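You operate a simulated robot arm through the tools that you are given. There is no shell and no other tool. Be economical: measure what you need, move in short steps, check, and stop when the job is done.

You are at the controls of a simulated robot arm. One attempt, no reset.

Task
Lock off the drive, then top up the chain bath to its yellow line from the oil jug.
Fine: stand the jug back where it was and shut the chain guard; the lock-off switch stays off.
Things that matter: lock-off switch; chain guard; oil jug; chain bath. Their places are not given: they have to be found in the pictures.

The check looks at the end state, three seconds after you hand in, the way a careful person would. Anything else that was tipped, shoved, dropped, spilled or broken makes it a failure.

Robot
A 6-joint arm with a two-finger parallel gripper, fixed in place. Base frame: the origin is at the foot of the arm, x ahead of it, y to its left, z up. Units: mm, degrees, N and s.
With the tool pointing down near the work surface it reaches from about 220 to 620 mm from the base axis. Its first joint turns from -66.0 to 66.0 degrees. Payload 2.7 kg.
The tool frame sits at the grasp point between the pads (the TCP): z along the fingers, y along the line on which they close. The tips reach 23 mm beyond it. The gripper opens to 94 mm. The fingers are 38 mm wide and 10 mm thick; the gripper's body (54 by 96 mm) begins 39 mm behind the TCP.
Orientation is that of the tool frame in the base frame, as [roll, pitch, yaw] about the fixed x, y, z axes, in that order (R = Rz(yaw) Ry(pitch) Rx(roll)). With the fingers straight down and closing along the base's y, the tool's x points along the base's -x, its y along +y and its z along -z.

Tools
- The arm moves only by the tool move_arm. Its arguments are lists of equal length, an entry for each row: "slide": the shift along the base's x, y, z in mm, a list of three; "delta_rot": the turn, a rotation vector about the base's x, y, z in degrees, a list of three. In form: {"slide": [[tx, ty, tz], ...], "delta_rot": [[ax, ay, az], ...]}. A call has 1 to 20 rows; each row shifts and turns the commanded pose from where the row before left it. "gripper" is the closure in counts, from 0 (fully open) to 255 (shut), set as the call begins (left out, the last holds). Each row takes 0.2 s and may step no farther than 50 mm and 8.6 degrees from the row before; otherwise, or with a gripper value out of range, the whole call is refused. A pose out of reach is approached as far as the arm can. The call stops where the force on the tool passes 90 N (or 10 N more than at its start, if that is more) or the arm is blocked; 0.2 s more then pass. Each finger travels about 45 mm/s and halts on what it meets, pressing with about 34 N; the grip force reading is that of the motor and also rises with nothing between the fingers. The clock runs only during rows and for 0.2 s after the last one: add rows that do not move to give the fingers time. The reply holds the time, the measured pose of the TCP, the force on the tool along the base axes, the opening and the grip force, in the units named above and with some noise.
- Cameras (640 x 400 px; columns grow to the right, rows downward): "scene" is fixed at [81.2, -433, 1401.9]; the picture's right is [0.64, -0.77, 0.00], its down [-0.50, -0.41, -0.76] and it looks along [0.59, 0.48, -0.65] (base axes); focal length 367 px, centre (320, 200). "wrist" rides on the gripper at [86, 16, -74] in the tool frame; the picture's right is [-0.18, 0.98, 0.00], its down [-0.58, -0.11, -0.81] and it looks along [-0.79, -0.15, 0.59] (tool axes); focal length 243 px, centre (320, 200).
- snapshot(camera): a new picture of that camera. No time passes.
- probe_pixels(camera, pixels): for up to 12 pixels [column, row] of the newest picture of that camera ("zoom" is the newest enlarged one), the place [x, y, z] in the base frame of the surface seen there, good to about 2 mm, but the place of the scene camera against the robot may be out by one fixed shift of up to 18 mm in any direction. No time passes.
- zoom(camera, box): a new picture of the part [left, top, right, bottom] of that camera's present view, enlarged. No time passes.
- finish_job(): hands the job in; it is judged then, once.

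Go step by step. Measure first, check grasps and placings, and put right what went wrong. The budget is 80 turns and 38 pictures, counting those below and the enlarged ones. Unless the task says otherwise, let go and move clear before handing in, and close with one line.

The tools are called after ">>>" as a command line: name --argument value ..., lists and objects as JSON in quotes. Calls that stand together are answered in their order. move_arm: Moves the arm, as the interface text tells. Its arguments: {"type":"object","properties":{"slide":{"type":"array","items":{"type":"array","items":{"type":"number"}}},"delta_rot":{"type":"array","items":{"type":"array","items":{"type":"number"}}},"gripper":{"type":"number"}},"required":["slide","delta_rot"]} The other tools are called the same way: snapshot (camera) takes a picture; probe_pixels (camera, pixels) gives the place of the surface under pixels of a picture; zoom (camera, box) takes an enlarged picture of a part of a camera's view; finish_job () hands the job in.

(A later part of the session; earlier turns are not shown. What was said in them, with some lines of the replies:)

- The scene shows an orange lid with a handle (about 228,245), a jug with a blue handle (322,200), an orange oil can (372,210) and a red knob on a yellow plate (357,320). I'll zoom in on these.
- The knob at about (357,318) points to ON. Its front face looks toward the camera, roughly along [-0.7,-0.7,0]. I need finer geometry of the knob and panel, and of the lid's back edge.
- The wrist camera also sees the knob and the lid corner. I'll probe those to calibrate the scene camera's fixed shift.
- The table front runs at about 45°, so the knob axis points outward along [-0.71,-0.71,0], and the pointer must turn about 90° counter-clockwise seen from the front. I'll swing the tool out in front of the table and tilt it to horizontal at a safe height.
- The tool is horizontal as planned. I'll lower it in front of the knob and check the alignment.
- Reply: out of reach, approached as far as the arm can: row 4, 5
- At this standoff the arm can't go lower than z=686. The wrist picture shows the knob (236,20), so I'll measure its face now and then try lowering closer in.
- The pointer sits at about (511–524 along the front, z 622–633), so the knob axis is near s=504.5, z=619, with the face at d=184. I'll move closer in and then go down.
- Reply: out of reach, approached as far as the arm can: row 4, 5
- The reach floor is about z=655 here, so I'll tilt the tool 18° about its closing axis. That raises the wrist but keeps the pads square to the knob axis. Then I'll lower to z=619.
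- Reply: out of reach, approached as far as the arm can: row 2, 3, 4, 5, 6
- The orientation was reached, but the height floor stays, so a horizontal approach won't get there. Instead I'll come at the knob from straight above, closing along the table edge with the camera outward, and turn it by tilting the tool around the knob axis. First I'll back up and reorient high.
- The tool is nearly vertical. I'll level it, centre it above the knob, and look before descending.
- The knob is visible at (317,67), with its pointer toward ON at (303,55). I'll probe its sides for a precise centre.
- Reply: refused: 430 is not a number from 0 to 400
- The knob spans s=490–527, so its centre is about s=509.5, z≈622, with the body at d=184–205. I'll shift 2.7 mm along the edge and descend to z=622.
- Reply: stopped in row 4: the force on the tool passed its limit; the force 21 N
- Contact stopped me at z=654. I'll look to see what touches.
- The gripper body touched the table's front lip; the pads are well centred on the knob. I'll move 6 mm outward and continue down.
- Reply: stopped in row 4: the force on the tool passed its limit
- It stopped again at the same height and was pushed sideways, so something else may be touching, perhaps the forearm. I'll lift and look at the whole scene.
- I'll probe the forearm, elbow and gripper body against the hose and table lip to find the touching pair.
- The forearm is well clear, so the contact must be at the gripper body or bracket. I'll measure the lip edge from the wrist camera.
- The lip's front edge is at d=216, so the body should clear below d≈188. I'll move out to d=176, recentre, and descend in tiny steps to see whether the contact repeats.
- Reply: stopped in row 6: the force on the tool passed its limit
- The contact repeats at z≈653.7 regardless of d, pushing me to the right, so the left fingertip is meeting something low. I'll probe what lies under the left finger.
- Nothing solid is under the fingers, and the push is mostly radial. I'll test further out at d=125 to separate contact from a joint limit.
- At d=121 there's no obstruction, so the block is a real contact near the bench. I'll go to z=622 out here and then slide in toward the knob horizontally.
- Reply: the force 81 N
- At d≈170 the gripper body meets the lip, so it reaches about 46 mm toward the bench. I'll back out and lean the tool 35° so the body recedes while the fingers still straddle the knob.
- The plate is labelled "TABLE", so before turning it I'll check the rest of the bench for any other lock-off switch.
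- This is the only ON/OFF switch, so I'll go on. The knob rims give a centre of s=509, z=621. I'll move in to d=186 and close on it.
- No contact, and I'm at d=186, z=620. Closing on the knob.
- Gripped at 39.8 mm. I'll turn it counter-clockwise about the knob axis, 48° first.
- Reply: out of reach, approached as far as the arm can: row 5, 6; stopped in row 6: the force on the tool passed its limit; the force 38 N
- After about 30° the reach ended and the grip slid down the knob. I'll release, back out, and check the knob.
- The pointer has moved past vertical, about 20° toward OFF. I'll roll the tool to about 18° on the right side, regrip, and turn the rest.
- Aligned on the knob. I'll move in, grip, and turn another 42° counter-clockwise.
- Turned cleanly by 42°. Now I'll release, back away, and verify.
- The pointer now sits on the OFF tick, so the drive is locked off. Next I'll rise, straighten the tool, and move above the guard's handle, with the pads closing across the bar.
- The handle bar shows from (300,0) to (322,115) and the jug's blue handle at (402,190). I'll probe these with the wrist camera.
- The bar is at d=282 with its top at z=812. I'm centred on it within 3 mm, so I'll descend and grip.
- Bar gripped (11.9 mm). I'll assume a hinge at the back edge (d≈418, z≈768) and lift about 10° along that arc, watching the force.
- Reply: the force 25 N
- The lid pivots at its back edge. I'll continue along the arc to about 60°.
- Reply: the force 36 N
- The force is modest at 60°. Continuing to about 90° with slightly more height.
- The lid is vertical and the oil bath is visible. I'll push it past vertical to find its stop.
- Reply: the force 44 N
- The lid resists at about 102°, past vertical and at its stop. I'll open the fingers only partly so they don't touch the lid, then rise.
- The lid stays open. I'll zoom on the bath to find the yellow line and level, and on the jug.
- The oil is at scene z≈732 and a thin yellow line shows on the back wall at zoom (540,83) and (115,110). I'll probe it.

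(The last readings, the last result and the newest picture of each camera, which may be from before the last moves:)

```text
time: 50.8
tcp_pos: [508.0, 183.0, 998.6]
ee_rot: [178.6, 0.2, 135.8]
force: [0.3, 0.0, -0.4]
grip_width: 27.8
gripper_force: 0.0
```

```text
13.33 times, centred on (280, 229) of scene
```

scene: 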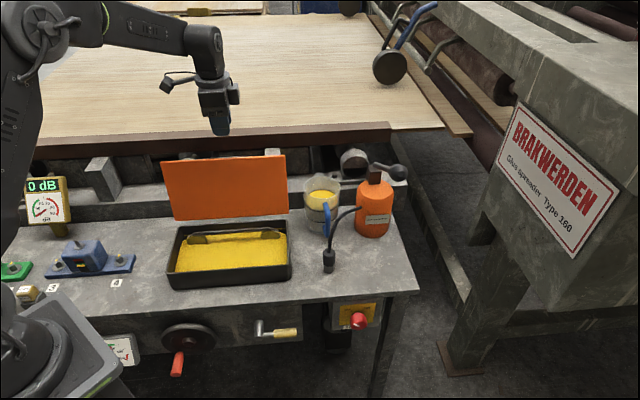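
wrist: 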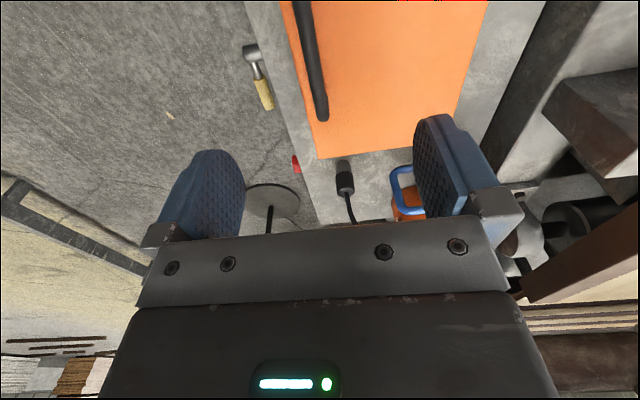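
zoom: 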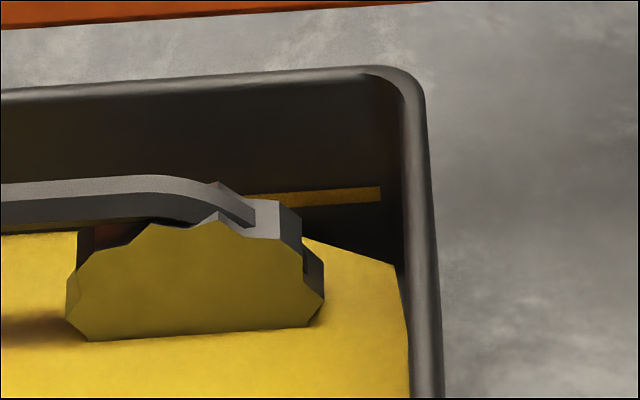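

The oil (z≈731.7) sits about 5 mm below the middle of the yellow band (z≈737), so roughly 160 ml is needed. The jug handle is a vertical bar at s≈450, d≈371, facing the front. I'll bring the tool round to approach it slanted 45° down, clear of the lid and hose.

>>> move_arm --slide '[[-1, -27.2, -2], [-1, -27.2, -2], [-1, -27.2, -2], [-1, -27.2, -2], [-1, -27.2, -2], [-1, -27.2, -2], [-1, -27.2, -2], [-1, -27.2, -2], [-1, -27.2, -2], [-1, -27.2, -2], [-1, -27.2, -2], [-1, -27.2, -2], [0, 0, -10], [0, 0, -10], [0, 0, -10], [0, 0, 0], [0, 0, 0], [0, 0, 0], [0, 0, 0]]' --delta_rot '[[0, 0, 7.5], [0, 0, 7.5], [0, 0, 7.5], [0, 0, 7.5], [0, 0, 7.5], [0, 0, 7.5], [0, 0, 7.5], [0, 0, 7.5], [0, 0, 7.5], [0, 0, 7.5], [0, 0, 7.5], [0, 0, 7.5], [5.3, -5.3, 0], [5.3, -5.3, 0], [5.3, -5.3, 0], [5.3, -5.3, 0], [5.3, -5.3, 0], [5.3, -5.3, 0], [0, 0, 0]]' --gripper 0

>>> snapshot --camera "wrist"

```text
time: 54.8
tcp_pos: [495.2, -143.3, 944.2]
ee_rot: [179.4, 45.2, -133.9]
force: [-0.2, 0.4, 0.2]
grip_width: 94.0
gripper_force: 0.0
```

```text
6 pictures are left
```

wrist: 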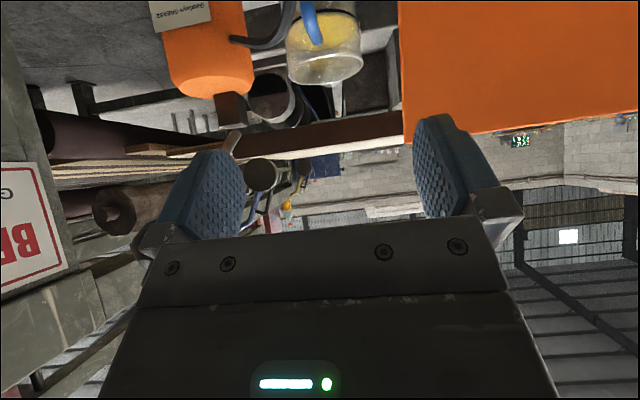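

The jug handle shows at (308,20), the rim around (325,70) and the hose at (270,42). I'll probe them.

>>> probe_pixels --camera "wrist" --pixels '[[304, 6], [307, 20], [312, 36], [318, 44], [290, 70], [362, 62], [328, 85], [310, 84], [345, 80], [268, 43], [292, 10], [320, 25]]'

```text
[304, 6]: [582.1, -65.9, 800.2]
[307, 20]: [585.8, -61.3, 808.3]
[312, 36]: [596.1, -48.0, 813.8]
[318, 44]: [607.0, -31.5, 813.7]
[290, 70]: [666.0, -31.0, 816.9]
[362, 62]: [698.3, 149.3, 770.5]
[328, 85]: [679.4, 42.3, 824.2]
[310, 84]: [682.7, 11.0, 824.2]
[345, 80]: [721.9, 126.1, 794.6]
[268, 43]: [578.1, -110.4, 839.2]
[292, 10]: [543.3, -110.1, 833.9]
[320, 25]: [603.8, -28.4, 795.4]
```

The hose arcs up to z≈839 right beside the handle, so a slanted approach would hit it. I'll map the hose and bar more finely for a vertical, partly opened grip.

>>> probe_pixels --camera "wrist" --pixels '[[294, 3], [290, 18], [285, 30], [277, 38], [260, 45], [250, 44], [240, 41], [300, 5], [309, 5], [303, 20], [313, 20], [225, 98]]'

```text
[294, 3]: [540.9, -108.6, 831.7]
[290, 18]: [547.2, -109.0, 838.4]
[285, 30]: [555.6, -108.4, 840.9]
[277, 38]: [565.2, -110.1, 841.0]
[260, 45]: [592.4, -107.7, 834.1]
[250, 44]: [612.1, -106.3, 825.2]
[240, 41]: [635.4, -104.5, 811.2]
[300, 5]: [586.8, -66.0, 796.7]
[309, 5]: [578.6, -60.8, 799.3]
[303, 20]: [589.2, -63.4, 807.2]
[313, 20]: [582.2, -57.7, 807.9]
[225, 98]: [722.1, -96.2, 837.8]
```

The bar is centred near (586,-60), 10 mm thick. The hose runs along y≈-108 with its top at about 841. A vertical grip at z≈803 with only 24 mm opening clears it, so I'll straighten up and go above the bar first.

>>> move_arm --slide '[[11.2, 10.5, 0], [11.2, 10.5, 0], [11.2, 10.5, 0], [11.2, 10.5, 0], [11.2, 10.5, 0], [11.2, 10.5, 0], [11.2, 10.5, 0], [11.2, 10.5, 0], [0, 0, 0], [0, 0, 0]]' --delta_rot '[[-5.3, 5.3, 0], [-5.3, 5.3, 0], [-5.3, 5.3, 0], [-5.3, 5.3, 0], [-5.3, 5.3, 0], [-5.3, 5.3, 0], [0, 0, 3], [0, 0, 3], [0, 0, 0], [0, 0, 0]]' --gripper 190

```text
time: 57.0
tcp_pos: [585.3, -60.1, 943.5]
ee_rot: [178.6, 0.1, -128.2]
force: [0.6, -0.4, -0.7]
grip_width: 24.0
gripper_force: 0.1
```

In place above the bar with a 24 mm opening. Descending to z≈803.

>>> move_arm --slide '[[0.5, 0, -35], [0, 0, -35], [0, 0, -30], [0, 0, -15], [0, 0, -15], [0, 0, -10], [0, 0, 0]]' --delta_rot '[[-0.87, -1.1, 0], [0, 0, 0], [0, 0, 0], [0, 0, 0], [0, 0, 0], [0, 0, 0], [0, 0, 0]]'

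>>> snapshot --camera "wrist"

```text
time: 58.6
tcp_pos: [586.2, -58.0, 804.2]
ee_rot: [180.0, 0.2, -128.2]
force: [-0.3, 0.6, 0.7]
grip_width: 23.9
gripper_force: 0.0
```

```text
5 pictures are left
```

wrist: 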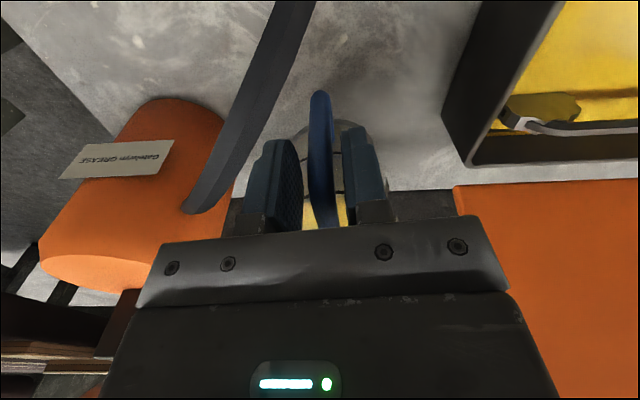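

The blue handle is between the pads and the hose is clear. I'll close and lift slightly.

>>> move_arm --slide '[[0, 0, 0], [0, 0, 0], [0, 0, 0], [0, 0, 0]]' --delta_rot '[[0, 0, 0], [0, 0, 0], [0, 0, 0], [0, 0, 0]]' --gripper 255

>>> move_arm --slide '[[0, 0, 5], [0, 0, 5], [0, 0, 10], [0, 0, 0], [0, 0, 0]]' --delta_rot '[[0, 0, 0], [0, 0, 0], [0, 0, 0], [0, 0, 0], [0, 0, 0]]'

```text
time: 59.6
tcp_pos: [585.3, -59.1, 802.9]
ee_rot: [179.9, 0.1, -128.3]
force: [1.2, 0.5, -0.2]
grip_width: 12.4
gripper_force: 33.6
```

```text
time: 60.8
tcp_pos: [585.9, -59.2, 823.8]
ee_rot: [179.9, 0.1, -128.1]
force: [0.0, -0.5, -4.2]
grip_width: 12.4
gripper_force: 34.3
```

Lifted; grasp pose was (585.6,-59,803.3), yaw -128.2. I'll carry the jug up, out past the hose, then left to the right end of the bath, keeping clear of the open lid.

>>> move_arm --slide '[[0, 0, 19], [0, 0, 19], [0, 0, 19], [0, 0, 19], [0, 0, 19], [0, 0, 19], [0, 0, 19], [0, 0, 19], [0, 0, 0], [-10.1, -10.1, 0], [-10.1, -10.1, 0], [-10.1, -10.1, 0], [-10.1, -10.1, 0], [-10.1, -10.1, 0], [-10.1, -10.1, 0], [-10.1, -10.1, 0], [-10.1, -10.1, 0], [0, 0, 0]]' --delta_rot '[[0, 0, 0], [0, 0, 0], [0, 0, 0], [0, 0, 0], [0, 0, 0], [0, 0, 0], [0, 0, 0], [0, 0, 0], [0, 0, 0], [0, 0, 0], [0, 0, 0], [0, 0, 0], [0, 0, 0], [0, 0, 0], [0, 0, 0], [0, 0, 0], [0, 0, 0], [0, 0, 0]]'

>>> move_arm --slide '[[-9, 8.5, 0], [-9, 8.5, 0], [-9, 8.5, 0], [-9, 8.5, 0], [-9, 8.5, 0], [-9, 8.5, 0], [-9, 8.5, 0], [-9, 8.5, 0], [0, 0, 0], [0, 0, 0], [0, 0, 0]]' --delta_rot '[[0, 0, 0], [0, 0, 0], [0, 0, 0], [0, 0, 0], [0, 0, 0], [0, 0, 0], [0, 0, 0], [0, 0, 0], [0, 0, 0], [0, 0, 0], [0, 0, 0]]'

>>> snapshot --camera "scene"

```text
time: 64.6
tcp_pos: [504.1, -139.5, 975.2]
ee_rot: [-180.0, 0.1, -128.2]
force: [0.3, 0.2, -3.9]
grip_width: 12.3
gripper_force: 34.0
```

```text
time: 67.0
tcp_pos: [433.2, -71.7, 974.5]
ee_rot: [180.0, 0.2, -128.1]
force: [0.6, 0.3, -3.9]
grip_width: 12.2
gripper_force: 34.4
```

```text
4 pictures are left
```

scene: 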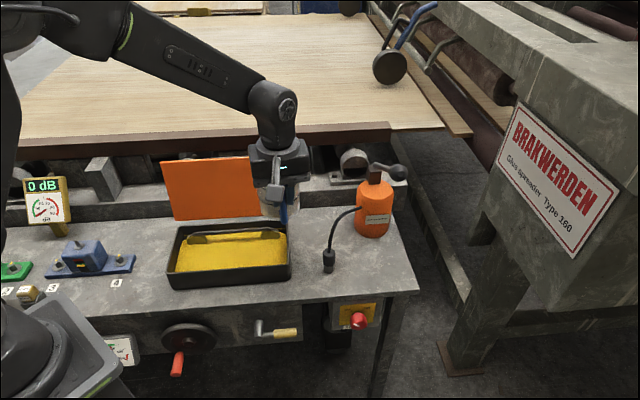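

The jug hangs behind the gripper near (270,208). I'll probe its visible parts for sag.

>>> probe_pixels --camera "scene" --pixels '[[283, 205], [283, 212], [284, 218], [284, 224], [266, 203], [266, 208], [268, 213], [275, 213], [278, 217], [262, 205], [230, 255], [270, 218]]'

```text
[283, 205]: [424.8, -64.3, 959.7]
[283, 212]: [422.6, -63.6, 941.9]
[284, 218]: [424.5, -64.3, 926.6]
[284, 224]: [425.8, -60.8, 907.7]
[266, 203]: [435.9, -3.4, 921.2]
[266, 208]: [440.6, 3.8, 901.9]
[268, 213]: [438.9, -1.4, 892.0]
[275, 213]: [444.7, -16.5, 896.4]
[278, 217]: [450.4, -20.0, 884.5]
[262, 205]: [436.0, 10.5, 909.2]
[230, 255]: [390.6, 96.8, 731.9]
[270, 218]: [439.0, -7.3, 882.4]
```

No sag; the bar is vertical. I'll tilt 40° leftward about the handle–jug axis (below the pouring angle) and then lower to z≈860.

>>> move_arm --slide '[[0, 0, 0], [0, 0, 0], [0, 0, 0], [0, 0, 0], [0, 0, 0], [0, 0, 0], [0, 0, 0], [0, 0, 0], [0, 0, -19], [0, 0, -19], [0, 0, -19], [0, 0, -19], [0, 0, -19], [0, 0, -19], [0, 0, 0]]' --delta_rot '[[-3.09, -3.93, 0], [-3.09, -3.93, 0], [-3.09, -3.93, 0], [-3.09, -3.93, 0], [-3.09, -3.93, 0], [-3.09, -3.93, 0], [-3.09, -3.93, 0], [-3.09, -3.93, 0], [0, 0, 0], [0, 0, 0], [0, 0, 0], [0, 0, 0], [0, 0, 0], [0, 0, 0], [0, 0, 0]]'

```text
time: 70.2
tcp_pos: [432.4, -72.5, 860.3]
ee_rot: [-140.0, 0.3, -128.0]
force: [0.6, -0.8, -4.2]
grip_width: 12.8
gripper_force: 33.8
```

The tilt is 40° as commanded. I'll tilt slowly to 52° and watch the weight.

>>> move_arm --slide '[[0, 0, 0], [0, 0, 0], [0, 0, 0], [0, 0, 0], [0, 0, 0], [0, 0, 0], [0, 0, 0], [0, 0, 0], [0, 0, 0], [0, 0, 0]]' --delta_rot '[[-1.236, -1.572, 0], [-1.236, -1.572, 0], [-1.236, -1.572, 0], [-1.236, -1.572, 0], [-1.236, -1.572, 0], [-1.236, -1.572, 0], [0, 0, 0], [0, 0, 0], [0, 0, 0], [0, 0, 0]]'

>>> move_arm --slide '[[0, 0, 0]]' --delta_rot '[[0, 0, 0]]'

>>> move_arm --slide '[[0, 0, 0]]' --delta_rot '[[0, 0, 0]]'

```text
time: 72.4
tcp_pos: [432.8, -72.8, 862.4]
ee_rot: [-128.0, 0.1, -128.0]
force: [0.5, 0.3, -4.3]
grip_width: 12.7
gripper_force: 34.5
```

```text
time: 72.8
tcp_pos: [433.3, -72.0, 862.4]
ee_rot: [-128.0, 0.2, -128.0]
force: [-0.1, -0.5, -3.6]
grip_width: 12.2
gripper_force: 33.7
```

```text
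time: 73.2
tcp_pos: [432.9, -73.0, 861.7]
ee_rot: [-128.0, 0.1, -128.1]
force: [0.1, -0.8, -3.9]
grip_width: 12.6
gripper_force: 33.6
```

The weight is still about 4 N, so little or nothing has poured. On to 58°.

>>> move_arm --slide '[[0, 0, 0], [0, 0, 0], [0, 0, 0], [0, 0, 0], [0, 0, 0], [0, 0, 0], [0, 0, 0]]' --delta_rot '[[-1.236, -1.572, 0], [-1.236, -1.572, 0], [-1.236, -1.572, 0], [0, 0, 0], [0, 0, 0], [0, 0, 0], [0, 0, 0]]'

>>> move_arm --slide '[[0, 0, 0]]' --delta_rot '[[0, 0, 0]]'

>>> move_arm --slide '[[0, 0, 0]]' --delta_rot '[[0, 0, 0]]'

>>> snapshot --camera "scene"

```text
time: 74.8
tcp_pos: [434.8, -71.4, 861.7]
ee_rot: [-122.0, 0.1, -128.2]
force: [0.1, -0.5, -2.2]
grip_width: 12.5
gripper_force: 33.6
```

```text
time: 75.2
tcp_pos: [433.4, -73.0, 861.1]
ee_rot: [-121.9, 0.1, -128.1]
force: [-0.3, -0.6, -4.0]
grip_width: 12.6
gripper_force: 33.7
```

```text
time: 75.6
tcp_pos: [433.8, -71.5, 861.6]
ee_rot: [-122.0, 0.1, -128.0]
force: [-0.9, -0.3, -3.8]
grip_width: 12.3
gripper_force: 33.8
```

```text
3 pictures are left
```

scene: 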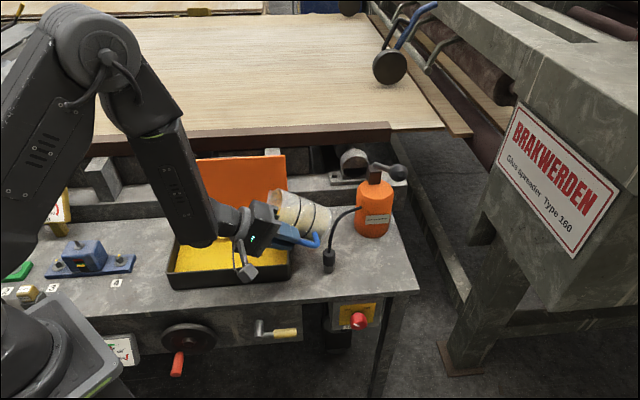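

The jug is tilted over the bath with its mouth near (276,207). I'll probe the oil level, the mouth and the inside of the jug.

>>> probe_pixels --camera "scene" --pixels '[[185, 262], [190, 255], [195, 265], [200, 258], [205, 252], [210, 262], [230, 266], [225, 260], [268, 262], [277, 205], [270, 215], [283, 195]]'

>>> probe_pixels --camera "scene" --pixels '[[272, 190], [272, 200], [274, 212], [280, 220], [330, 220], [326, 208], [275, 220], [278, 212], [270, 205], [280, 265], [188, 266], [200, 266]]'

```text
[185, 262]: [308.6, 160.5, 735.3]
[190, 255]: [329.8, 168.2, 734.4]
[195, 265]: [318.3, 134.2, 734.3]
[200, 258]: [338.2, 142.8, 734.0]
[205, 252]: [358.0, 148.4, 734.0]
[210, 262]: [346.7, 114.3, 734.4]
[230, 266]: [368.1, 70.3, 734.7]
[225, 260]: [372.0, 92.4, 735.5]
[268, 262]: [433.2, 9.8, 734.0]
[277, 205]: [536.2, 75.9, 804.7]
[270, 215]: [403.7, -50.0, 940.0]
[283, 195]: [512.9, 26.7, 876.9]
```

```text
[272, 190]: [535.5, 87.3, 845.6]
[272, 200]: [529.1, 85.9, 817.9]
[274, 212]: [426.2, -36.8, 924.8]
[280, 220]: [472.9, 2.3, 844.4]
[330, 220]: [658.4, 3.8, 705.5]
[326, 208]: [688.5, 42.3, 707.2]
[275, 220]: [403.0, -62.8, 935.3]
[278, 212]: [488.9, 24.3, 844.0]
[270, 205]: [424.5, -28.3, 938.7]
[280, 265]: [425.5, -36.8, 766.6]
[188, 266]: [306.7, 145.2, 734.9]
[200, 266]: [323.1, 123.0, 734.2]
```

The bath has risen 2.7 mm (731.8→734.5) against a line middle of about 736.9, so about 2.4 mm remains. I'll tilt 4° more with a long dwell and re-measure.

>>> move_arm --slide '[[0, 0, 0], [0, 0, 0], [0, 0, 0], [0, 0, 0], [0, 0, 0], [0, 0, 0], [0, 0, 0], [0, 0, 0], [0, 0, 0], [0, 0, 0], [0, 0, 0], [0, 0, 0], [0, 0, 0], [0, 0, 0]]' --delta_rot '[[-0.618, -0.786, 0], [-0.618, -0.786, 0], [-0.618, -0.786, 0], [-0.618, -0.786, 0], [0, 0, 0], [0, 0, 0], [0, 0, 0], [0, 0, 0], [0, 0, 0], [0, 0, 0], [0, 0, 0], [0, 0, 0], [0, 0, 0], [0, 0, 0]]'

>>> snapshot --camera "scene"

>>> probe_pixels --camera "scene" --pixels '[[185, 262], [190, 255], [195, 265], [200, 258], [205, 252], [210, 262], [230, 266], [225, 260], [268, 262], [188, 266], [200, 266], [195, 258]]'

>>> probe_pixels --camera "scene" --pixels '[[187, 260], [192, 262], [198, 262], [203, 256], [207, 258], [212, 266], [220, 264], [235, 266], [264, 263], [190, 266], [205, 265], [194, 252]]'

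```text
time: 78.6
tcp_pos: [433.1, -73.2, 861.3]
ee_rot: [-118.0, 0.0, -128.1]
force: [-0.2, -0.9, -2.7]
grip_width: 12.2
gripper_force: 34.1
```

```text
2 pictures are left
```

scene: 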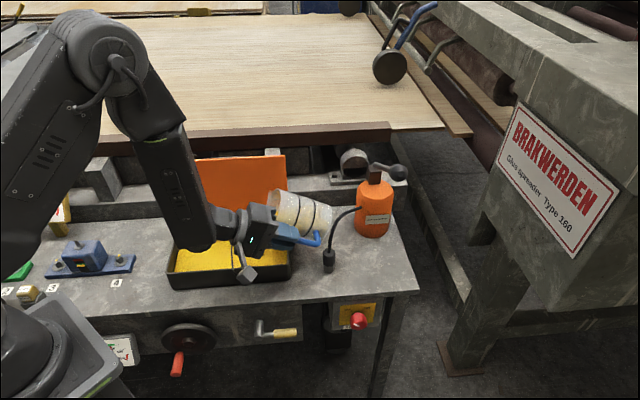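

```text
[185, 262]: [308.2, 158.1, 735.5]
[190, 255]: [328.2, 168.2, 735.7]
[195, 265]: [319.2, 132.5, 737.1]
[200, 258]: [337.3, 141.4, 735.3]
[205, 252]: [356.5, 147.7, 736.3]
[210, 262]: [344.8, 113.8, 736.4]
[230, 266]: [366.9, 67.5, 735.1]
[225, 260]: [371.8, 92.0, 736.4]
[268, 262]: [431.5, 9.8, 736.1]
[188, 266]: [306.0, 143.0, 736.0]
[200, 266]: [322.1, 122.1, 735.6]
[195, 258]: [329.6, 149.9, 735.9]
```

```text
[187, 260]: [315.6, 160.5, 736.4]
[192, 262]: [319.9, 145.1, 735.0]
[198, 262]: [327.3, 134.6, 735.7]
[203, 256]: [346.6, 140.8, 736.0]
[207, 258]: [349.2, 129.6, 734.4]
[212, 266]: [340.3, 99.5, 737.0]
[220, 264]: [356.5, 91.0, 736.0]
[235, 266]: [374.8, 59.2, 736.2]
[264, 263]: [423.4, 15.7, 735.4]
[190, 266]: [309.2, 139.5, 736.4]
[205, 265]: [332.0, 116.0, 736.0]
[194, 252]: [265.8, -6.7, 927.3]
```

The level is about 735.9, rising 0.35 mm per degree. A further 2.8° should bring it to the line's middle, then I'll right the jug over the bath.

>>> move_arm --slide '[[0, 0, 0], [0, 0, 0], [0, 0, 0], [0, 0, 0], [0, 0, 0], [0, 0, 0], [0, 0, 0], [0, 0, 0], [0, 0, 0], [0, 0, 0], [0, 0, 0], [0, 0, 0], [0, 0, 0], [0, 0, 0]]' --delta_rot '[[-0.5768, -0.7336, 0], [-0.5768, -0.7336, 0], [-0.5768, -0.7336, 0], [0, 0, 0], [0, 0, 0], [0, 0, 0], [0, 0, 0], [0, 0, 0], [0, 0, 0], [0, 0, 0], [0, 0, 0], [0, 0, 0], [0, 0, 0], [0, 0, 0]]'

>>> move_arm --slide '[[0, 0, 0], [0, 0, 0], [0, 0, 0], [0, 0, 0], [0, 0, 0], [0, 0, 19], [0, 0, 19], [0, 0, 19], [0, 0, 19], [0, 0, 19], [0, 0, 19], [0, 0, 0]]' --delta_rot '[[3.065, 3.898, 0], [3.065, 3.898, 0], [3.065, 3.898, 0], [3.065, 3.898, 0], [3.065, 3.898, 0], [0, 0, 0], [0, 0, 0], [0, 0, 0], [0, 0, 0], [0, 0, 0], [0, 0, 0], [0, 0, 0]]'

>>> move_arm --slide '[[0, 0, 0], [0, 0, 0], [0, 0, 0], [0, 0, 0], [0, 0, 0], [0, 0, 0], [0, 0, 0], [0, 0, 0], [0, 0, 0], [0, 0, 0]]' --delta_rot '[[3.09, 3.93, 0], [3.09, 3.93, 0], [3.09, 3.93, 0], [3.09, 3.93, 0], [3.09, 3.93, 0], [3.09, 3.93, 0], [3.09, 3.93, 0], [3.09, 3.93, 0], [0, 0, 0], [0, 0, 0]]'

```text
time: 81.6
tcp_pos: [433.2, -72.7, 861.8]
ee_rot: [-115.2, 0.1, -128.0]
force: [0.9, 0.1, -2.8]
grip_width: 12.5
gripper_force: 34.1
```

```text
time: 84.2
tcp_pos: [433.3, -71.8, 975.5]
ee_rot: [-140.0, 0.0, -128.1]
force: [-0.2, -0.1, -1.6]
grip_width: 12.4
gripper_force: 33.4
```

```text
time: 86.4
tcp_pos: [434.6, -71.7, 975.7]
ee_rot: [-180.0, 0.1, -128.2]
force: [0.8, 0.3, -3.1]
grip_width: 12.3
gripper_force: 34.4
```

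The jug is upright. I'll carry it back along the reverse path to the halfway point, and from there check the level against the line in the bath's corner.

>>> move_arm --slide '[[9, -8.5, 0], [9, -8.5, 0], [9, -8.5, 0], [9, -8.5, 0], [9, -8.5, 0], [9, -8.5, 0], [9, -8.5, 0], [9, -8.5, 0], [0, 0, 0], [0, 0, 0]]' --delta_rot '[[0, 0, 0], [0, 0, 0], [0, 0, 0], [0, 0, 0], [0, 0, 0], [0, 0, 0], [0, 0, 0], [0, 0, 0], [0, 0, 0], [0, 0, 0]]'

>>> zoom --camera "scene" --box '[160, 210, 304, 300]'

>>> probe_pixels --camera "zoom" --pixels '[[150, 200], [200, 180], [250, 200], [300, 180], [350, 200], [400, 180], [450, 200], [500, 180], [250, 230], [350, 230], [450, 220], [530, 200]]'

>>> probe_pixels --camera "zoom" --pixels '[[540, 83], [538, 82], [542, 84], [545, 82], [115, 111], [120, 110], [110, 112], [118, 112], [540, 80], [540, 86], [112, 114], [115, 108]]'

```text
time: 88.6
tcp_pos: [505.5, -140.0, 975.1]
ee_rot: [180.0, 0.2, -128.2]
force: [-0.8, -0.7, -2.6]
grip_width: 12.3
gripper_force: 33.9
```

```text
4.44 times, centred on (232, 255) of scene
```

zoom: 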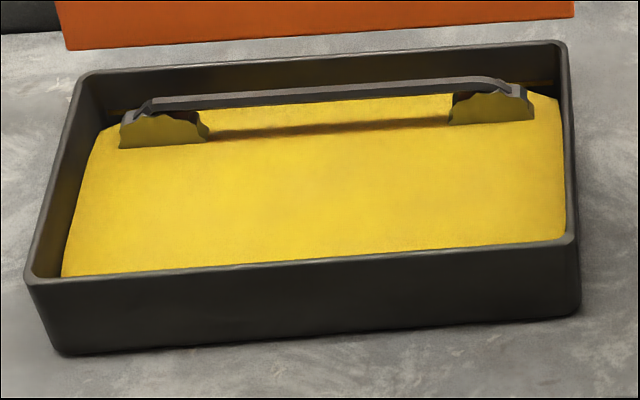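

```text
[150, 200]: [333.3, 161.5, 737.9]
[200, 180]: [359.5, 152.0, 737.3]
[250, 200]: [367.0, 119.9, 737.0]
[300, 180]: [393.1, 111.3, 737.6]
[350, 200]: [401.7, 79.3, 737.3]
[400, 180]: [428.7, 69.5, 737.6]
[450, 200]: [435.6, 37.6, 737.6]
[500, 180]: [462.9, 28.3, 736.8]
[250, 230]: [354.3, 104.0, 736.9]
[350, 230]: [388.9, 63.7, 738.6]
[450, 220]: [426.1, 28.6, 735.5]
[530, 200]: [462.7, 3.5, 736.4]
```

```text
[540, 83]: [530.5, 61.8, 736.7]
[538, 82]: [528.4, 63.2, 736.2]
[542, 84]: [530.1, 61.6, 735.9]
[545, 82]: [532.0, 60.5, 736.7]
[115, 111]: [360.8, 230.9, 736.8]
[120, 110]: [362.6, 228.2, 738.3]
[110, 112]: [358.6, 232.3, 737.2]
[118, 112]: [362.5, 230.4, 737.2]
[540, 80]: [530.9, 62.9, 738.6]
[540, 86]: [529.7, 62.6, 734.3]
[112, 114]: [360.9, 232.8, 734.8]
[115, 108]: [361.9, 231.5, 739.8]
```

The oil is at about 737.2 against the line's middle of about 736.9, so it's on the line. Now I'll return the jug along the exact reverse path.

>>> move_arm --slide '[[10.1, 10.1, 0], [10.1, 10.1, 0], [10.1, 10.1, 0], [10.1, 10.1, 0], [10.1, 10.1, 0], [10.1, 10.1, 0], [10.1, 10.1, 0], [10.1, 10.1, 0], [0, 0, 0], [0, 0, -19], [0, 0, -19], [0, 0, -19], [0, 0, -19], [0, 0, -19], [0, 0, -19], [0, 0, -19], [0, 0, -19], [0, 0, 0]]' --delta_rot '[[0, 0, 0], [0, 0, 0], [0, 0, 0], [0, 0, 0], [0, 0, 0], [0, 0, 0], [0, 0, 0], [0, 0, 0], [0, 0, 0], [0, 0, 0], [0, 0, 0], [0, 0, 0], [0, 0, 0], [0, 0, 0], [0, 0, 0], [0, 0, 0], [0, 0, 0], [0, 0, 0]]'

>>> move_arm --slide '[[0, 0, -8], [0, 0, -6], [0, 0, -3], [0, 0, -2], [0, 0, -1], [0, 0, 0], [0, 0, 0]]' --delta_rot '[[0, 0, 0], [0, 0, 0], [0, 0, 0], [0, 0, 0], [0, 0, 0], [0, 0, 0], [0, 0, 0]]'

```text
time: 92.4
tcp_pos: [586.5, -59.4, 823.0]
ee_rot: [-180.0, 0.1, -128.1]
force: [0.6, -1.1, -3.9]
grip_width: 12.3
gripper_force: 34.3
```

```text
time: 94.0
tcp_pos: [585.6, -59.9, 804.7]
ee_rot: [-179.9, 0.2, -128.3]
force: [-1.6, -5.4, 14.0]
grip_width: 12.0
gripper_force: 34.2
```

The jug is back down with light contact (+14 N). I'll ease off, open only to 24 mm (hose clearance), and rise.

>>> move_arm --slide '[[0, 0, 0.8], [0, 0, 0], [0, 0, 0]]' --delta_rot '[[0, 0, 0], [0, 0, 0], [0, 0, 0]]'

>>> move_arm --slide '[[0, 0, 0], [0, 0, 0], [0, 0, 0], [0, 0, 6], [0, 0, 10], [0, 0, 20], [0, 0, 30], [0, 0, 35], [0, 0, 40], [0, 0, 40], [0, 0, 0]]' --delta_rot '[[0, 0, 0], [0, 0, 0], [0, 0, 0], [0, 0, 0], [0, 0, 0], [0, 0, 0], [0, 0, 0], [0, 0, 0], [0, 0, 0], [0, 0, 0], [0, 0, 0]]' --gripper 190

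```text
time: 94.8
tcp_pos: [586.2, -59.3, 804.8]
ee_rot: [-180.0, 0.1, -128.1]
force: [0.8, -2.7, 9.3]
grip_width: 12.3
gripper_force: 33.4
```

```text
time: 97.2
tcp_pos: [586.5, -60.0, 985.2]
ee_rot: [180.0, 0.1, -128.1]
force: [-0.1, 0.5, -0.5]
grip_width: 24.0
gripper_force: 0.0
```

The jug is standing where it was. To close the guard I'll regrip the handle where I left it, but first I'll probe the lid's present lean from the latest scene picture.

>>> probe_pixels --camera "scene" --pixels '[[230, 160], [230, 165], [230, 175], [230, 185], [230, 195], [250, 158], [250, 170], [250, 185], [215, 161], [215, 180], [275, 157], [270, 180]]'

>>> move_arm --slide '[[-6.04, 18.67, 1.1], [-6.04, 18.67, 1.1], [-6.04, 18.67, 1.1], [-6.04, 18.67, 1.1], [-6.04, 18.67, 1.1], [-6.04, 18.67, 1.1], [-6.04, 18.67, 1.1], [-6.04, 18.67, 1.1], [-6.04, 18.67, 1.1], [-6.04, 18.67, 1.1], [-6.04, 18.67, 1.1], [-6.04, 18.67, 1.1], [-6.04, 18.67, 1.1], [0, 0, 0]]' --delta_rot '[[0, 0, -7.4], [0, 0, -7.4], [0, 0, -7.4], [0, 0, -7.4], [0, 0, -7.4], [0, 0, -7.4], [0, 0, -7.4], [0, 0, -7.4], [0, 0, -7.4], [0, 0, -7.4], [0, 0, -7.4], [0, 0, -7.4], [0, 0, -7.4], [0, 0, 0]]' --gripper 175

```text
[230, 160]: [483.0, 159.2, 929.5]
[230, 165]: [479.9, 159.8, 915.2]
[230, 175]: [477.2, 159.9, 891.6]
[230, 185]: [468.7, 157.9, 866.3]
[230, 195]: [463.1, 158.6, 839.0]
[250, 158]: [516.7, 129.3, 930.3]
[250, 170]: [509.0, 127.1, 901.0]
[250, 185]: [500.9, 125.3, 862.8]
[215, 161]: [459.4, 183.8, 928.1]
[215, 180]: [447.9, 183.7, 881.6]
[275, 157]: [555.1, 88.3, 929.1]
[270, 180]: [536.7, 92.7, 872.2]
```

```text
time: 100.2
tcp_pos: [507.3, 184.4, 999.9]
ee_rot: [-180.0, 0.1, 135.5]
force: [0.3, 0.8, 0.0]
grip_width: 29.6
gripper_force: 0.2
```

The lid leans about 10° past vertical, which puts the bar at d≈489, z≈899, right under me. Descending and gripping.

>>> move_arm --slide '[[0, 0, -40], [0, 0, -30], [0, 0, -20], [0, 0, -12], [0, 0, 0]]' --delta_rot '[[0, 0, 0], [0, 0, 0], [0, 0, 0], [0, 0, 0], [0, 0, 0]]'

>>> move_arm --slide '[[0, 0, 0], [0, 0, 0], [0, 0, 0], [0, 0, 0]]' --delta_rot '[[0, 0, 0], [0, 0, 0], [0, 0, 0], [0, 0, 0]]' --gripper 255

```text
time: 101.4
tcp_pos: [508.4, 184.9, 896.8]
ee_rot: [-179.9, 0.0, 135.6]
force: [0.3, -0.3, -0.3]
grip_width: 29.8
gripper_force: 0.0
```

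```text
time: 102.4
tcp_pos: [507.5, 182.8, 898.8]
ee_rot: [-179.9, 0.0, 135.5]
force: [-8.1, -6.6, 2.6]
grip_width: 12.0
gripper_force: 45.2
```

Gripped. I fitted the hinge at d≈422.7, z≈767.3, r=146. I'll follow the arc back down to just short of closed.

>>> move_arm --slide '[[-10.47, -10.47, 6.3], [-10.82, -10.82, 4.7], [-11.17, -11.17, 3], [-11.31, -11.31, 1.3], [-11.31, -11.31, -0.6], [-11.24, -11.24, -2.2], [-11.03, -11.03, -4], [-10.54, -10.54, -5.7], [0, 0, 0]]' --delta_rot '[[0, 0, 0], [0, 0, 0], [0, 0, 0], [0, 0, 0], [0, 0, 0], [0, 0, 0], [0, 0, 0], [0, 0, 0], [0, 0, 0]]'

>>> move_arm --slide '[[-10.11, -10.11, -7.3], [-9.48, -9.48, -8.8], [-8.77, -8.77, -10.3], [-7.92, -7.92, -11.5], [-6.93, -6.93, -12.7], [-5.94, -5.94, -13.7], [-4.81, -4.81, -14.5], [0, 0, 0]]' --delta_rot '[[0, 0, 0], [0, 0, 0], [0, 0, 0], [0, 0, 0], [0, 0, 0], [0, 0, 0], [0, 0, 0], [0, 0, 0]]'

```text
time: 104.4
tcp_pos: [419.7, 96.4, 900.1]
ee_rot: [-180.0, 0.1, 135.5]
force: [2.6, -2.3, -0.5]
grip_width: 12.0
gripper_force: 44.4
```

```text
time: 106.2
tcp_pos: [367.0, 41.5, 821.6]
ee_rot: [-180.0, 0.1, 135.6]
force: [0.7, 6.4, -3.1]
grip_width: 11.7
gripper_force: 45.0
```

Almost closed with low forces. Final 15 mm down in small steps.

>>> move_arm --slide '[[-1.4, -1.4, -5], [-1.2, -1.2, -5], [-1.1, -1.1, -5], [0, 0, -1], [0, 0, 0], [0, 0, 0]]' --delta_rot '[[0, 0, 0], [0, 0, 0], [0, 0, 0], [0, 0, 0], [0, 0, 0], [0, 0, 0]]'

```text
time: 107.6
tcp_pos: [362.7, 38.7, 805.8]
ee_rot: [-179.9, 0.1, 135.6]
force: [-7.0, 5.9, -3.1]
grip_width: 11.7
gripper_force: 44.8
```

This matches the original grip height. I'll press down a little to confirm it's seated, then release and rise.

>>> move_arm --slide '[[0, 0, -1], [0, 0, -1], [0, 0, 0], [0, 0, 0]]' --delta_rot '[[0, 0, 0], [0, 0, 0], [0, 0, 0], [0, 0, 0]]'

>>> move_arm --slide '[[0, 0, 0], [0, 0, 0], [0, 0, 0], [0, 0, 0], [0, 0, 20], [0, 0, 40], [0, 0, 45], [0, 0, 45], [0, 0, 45], [-10, -25, 30], [-10, -25, 30], [-10, -25, 30], [0, 0, 0]]' --delta_rot '[[0, 0, 0], [0, 0, 0], [0, 0, 0], [0, 0, 0], [0, 0, 0], [0, 0, 0], [0, 0, 0], [0, 0, 0], [0, 0, 0], [0, 0, 0], [0, 0, 0], [0, 0, 0], [0, 0, 0]]' --gripper 130

>>> snapshot --camera "scene"

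```text
time: 108.6
tcp_pos: [361.9, 38.2, 804.1]
ee_rot: [-179.9, 0.0, 135.5]
force: [-19.8, 0.2, 30.2]
grip_width: 11.8
gripper_force: 44.7
```

```text
time: 111.4
tcp_pos: [331.8, -36.2, 1091.1]
ee_rot: [-179.9, 0.0, 135.8]
force: [0.1, -0.4, 0.0]
grip_width: 46.0
gripper_force: 0.0
```

```text
0 pictures are left
```

scene: 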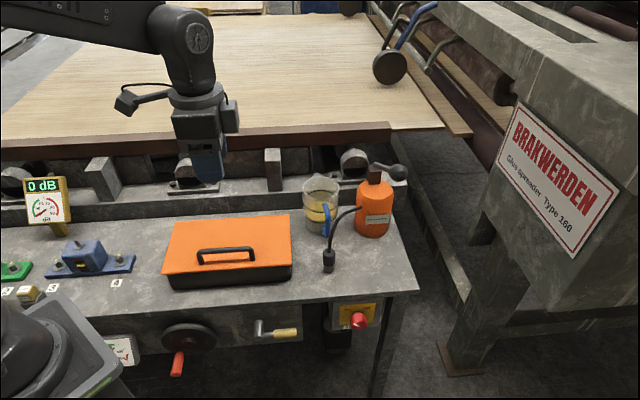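

The last picture shows the guard shut (228,245), the jug upright in its place (321,205), the grease can and hose undisturbed, and the arm clear. I'm handing in.

>>> finish_job

```text
The job is handed in.
```

The drive is locked off with its switch left at OFF, the chain bath is topped up to within about 0.3 mm of the middle of its yellow line, the jug is back in its place, and the chain guard is shut.
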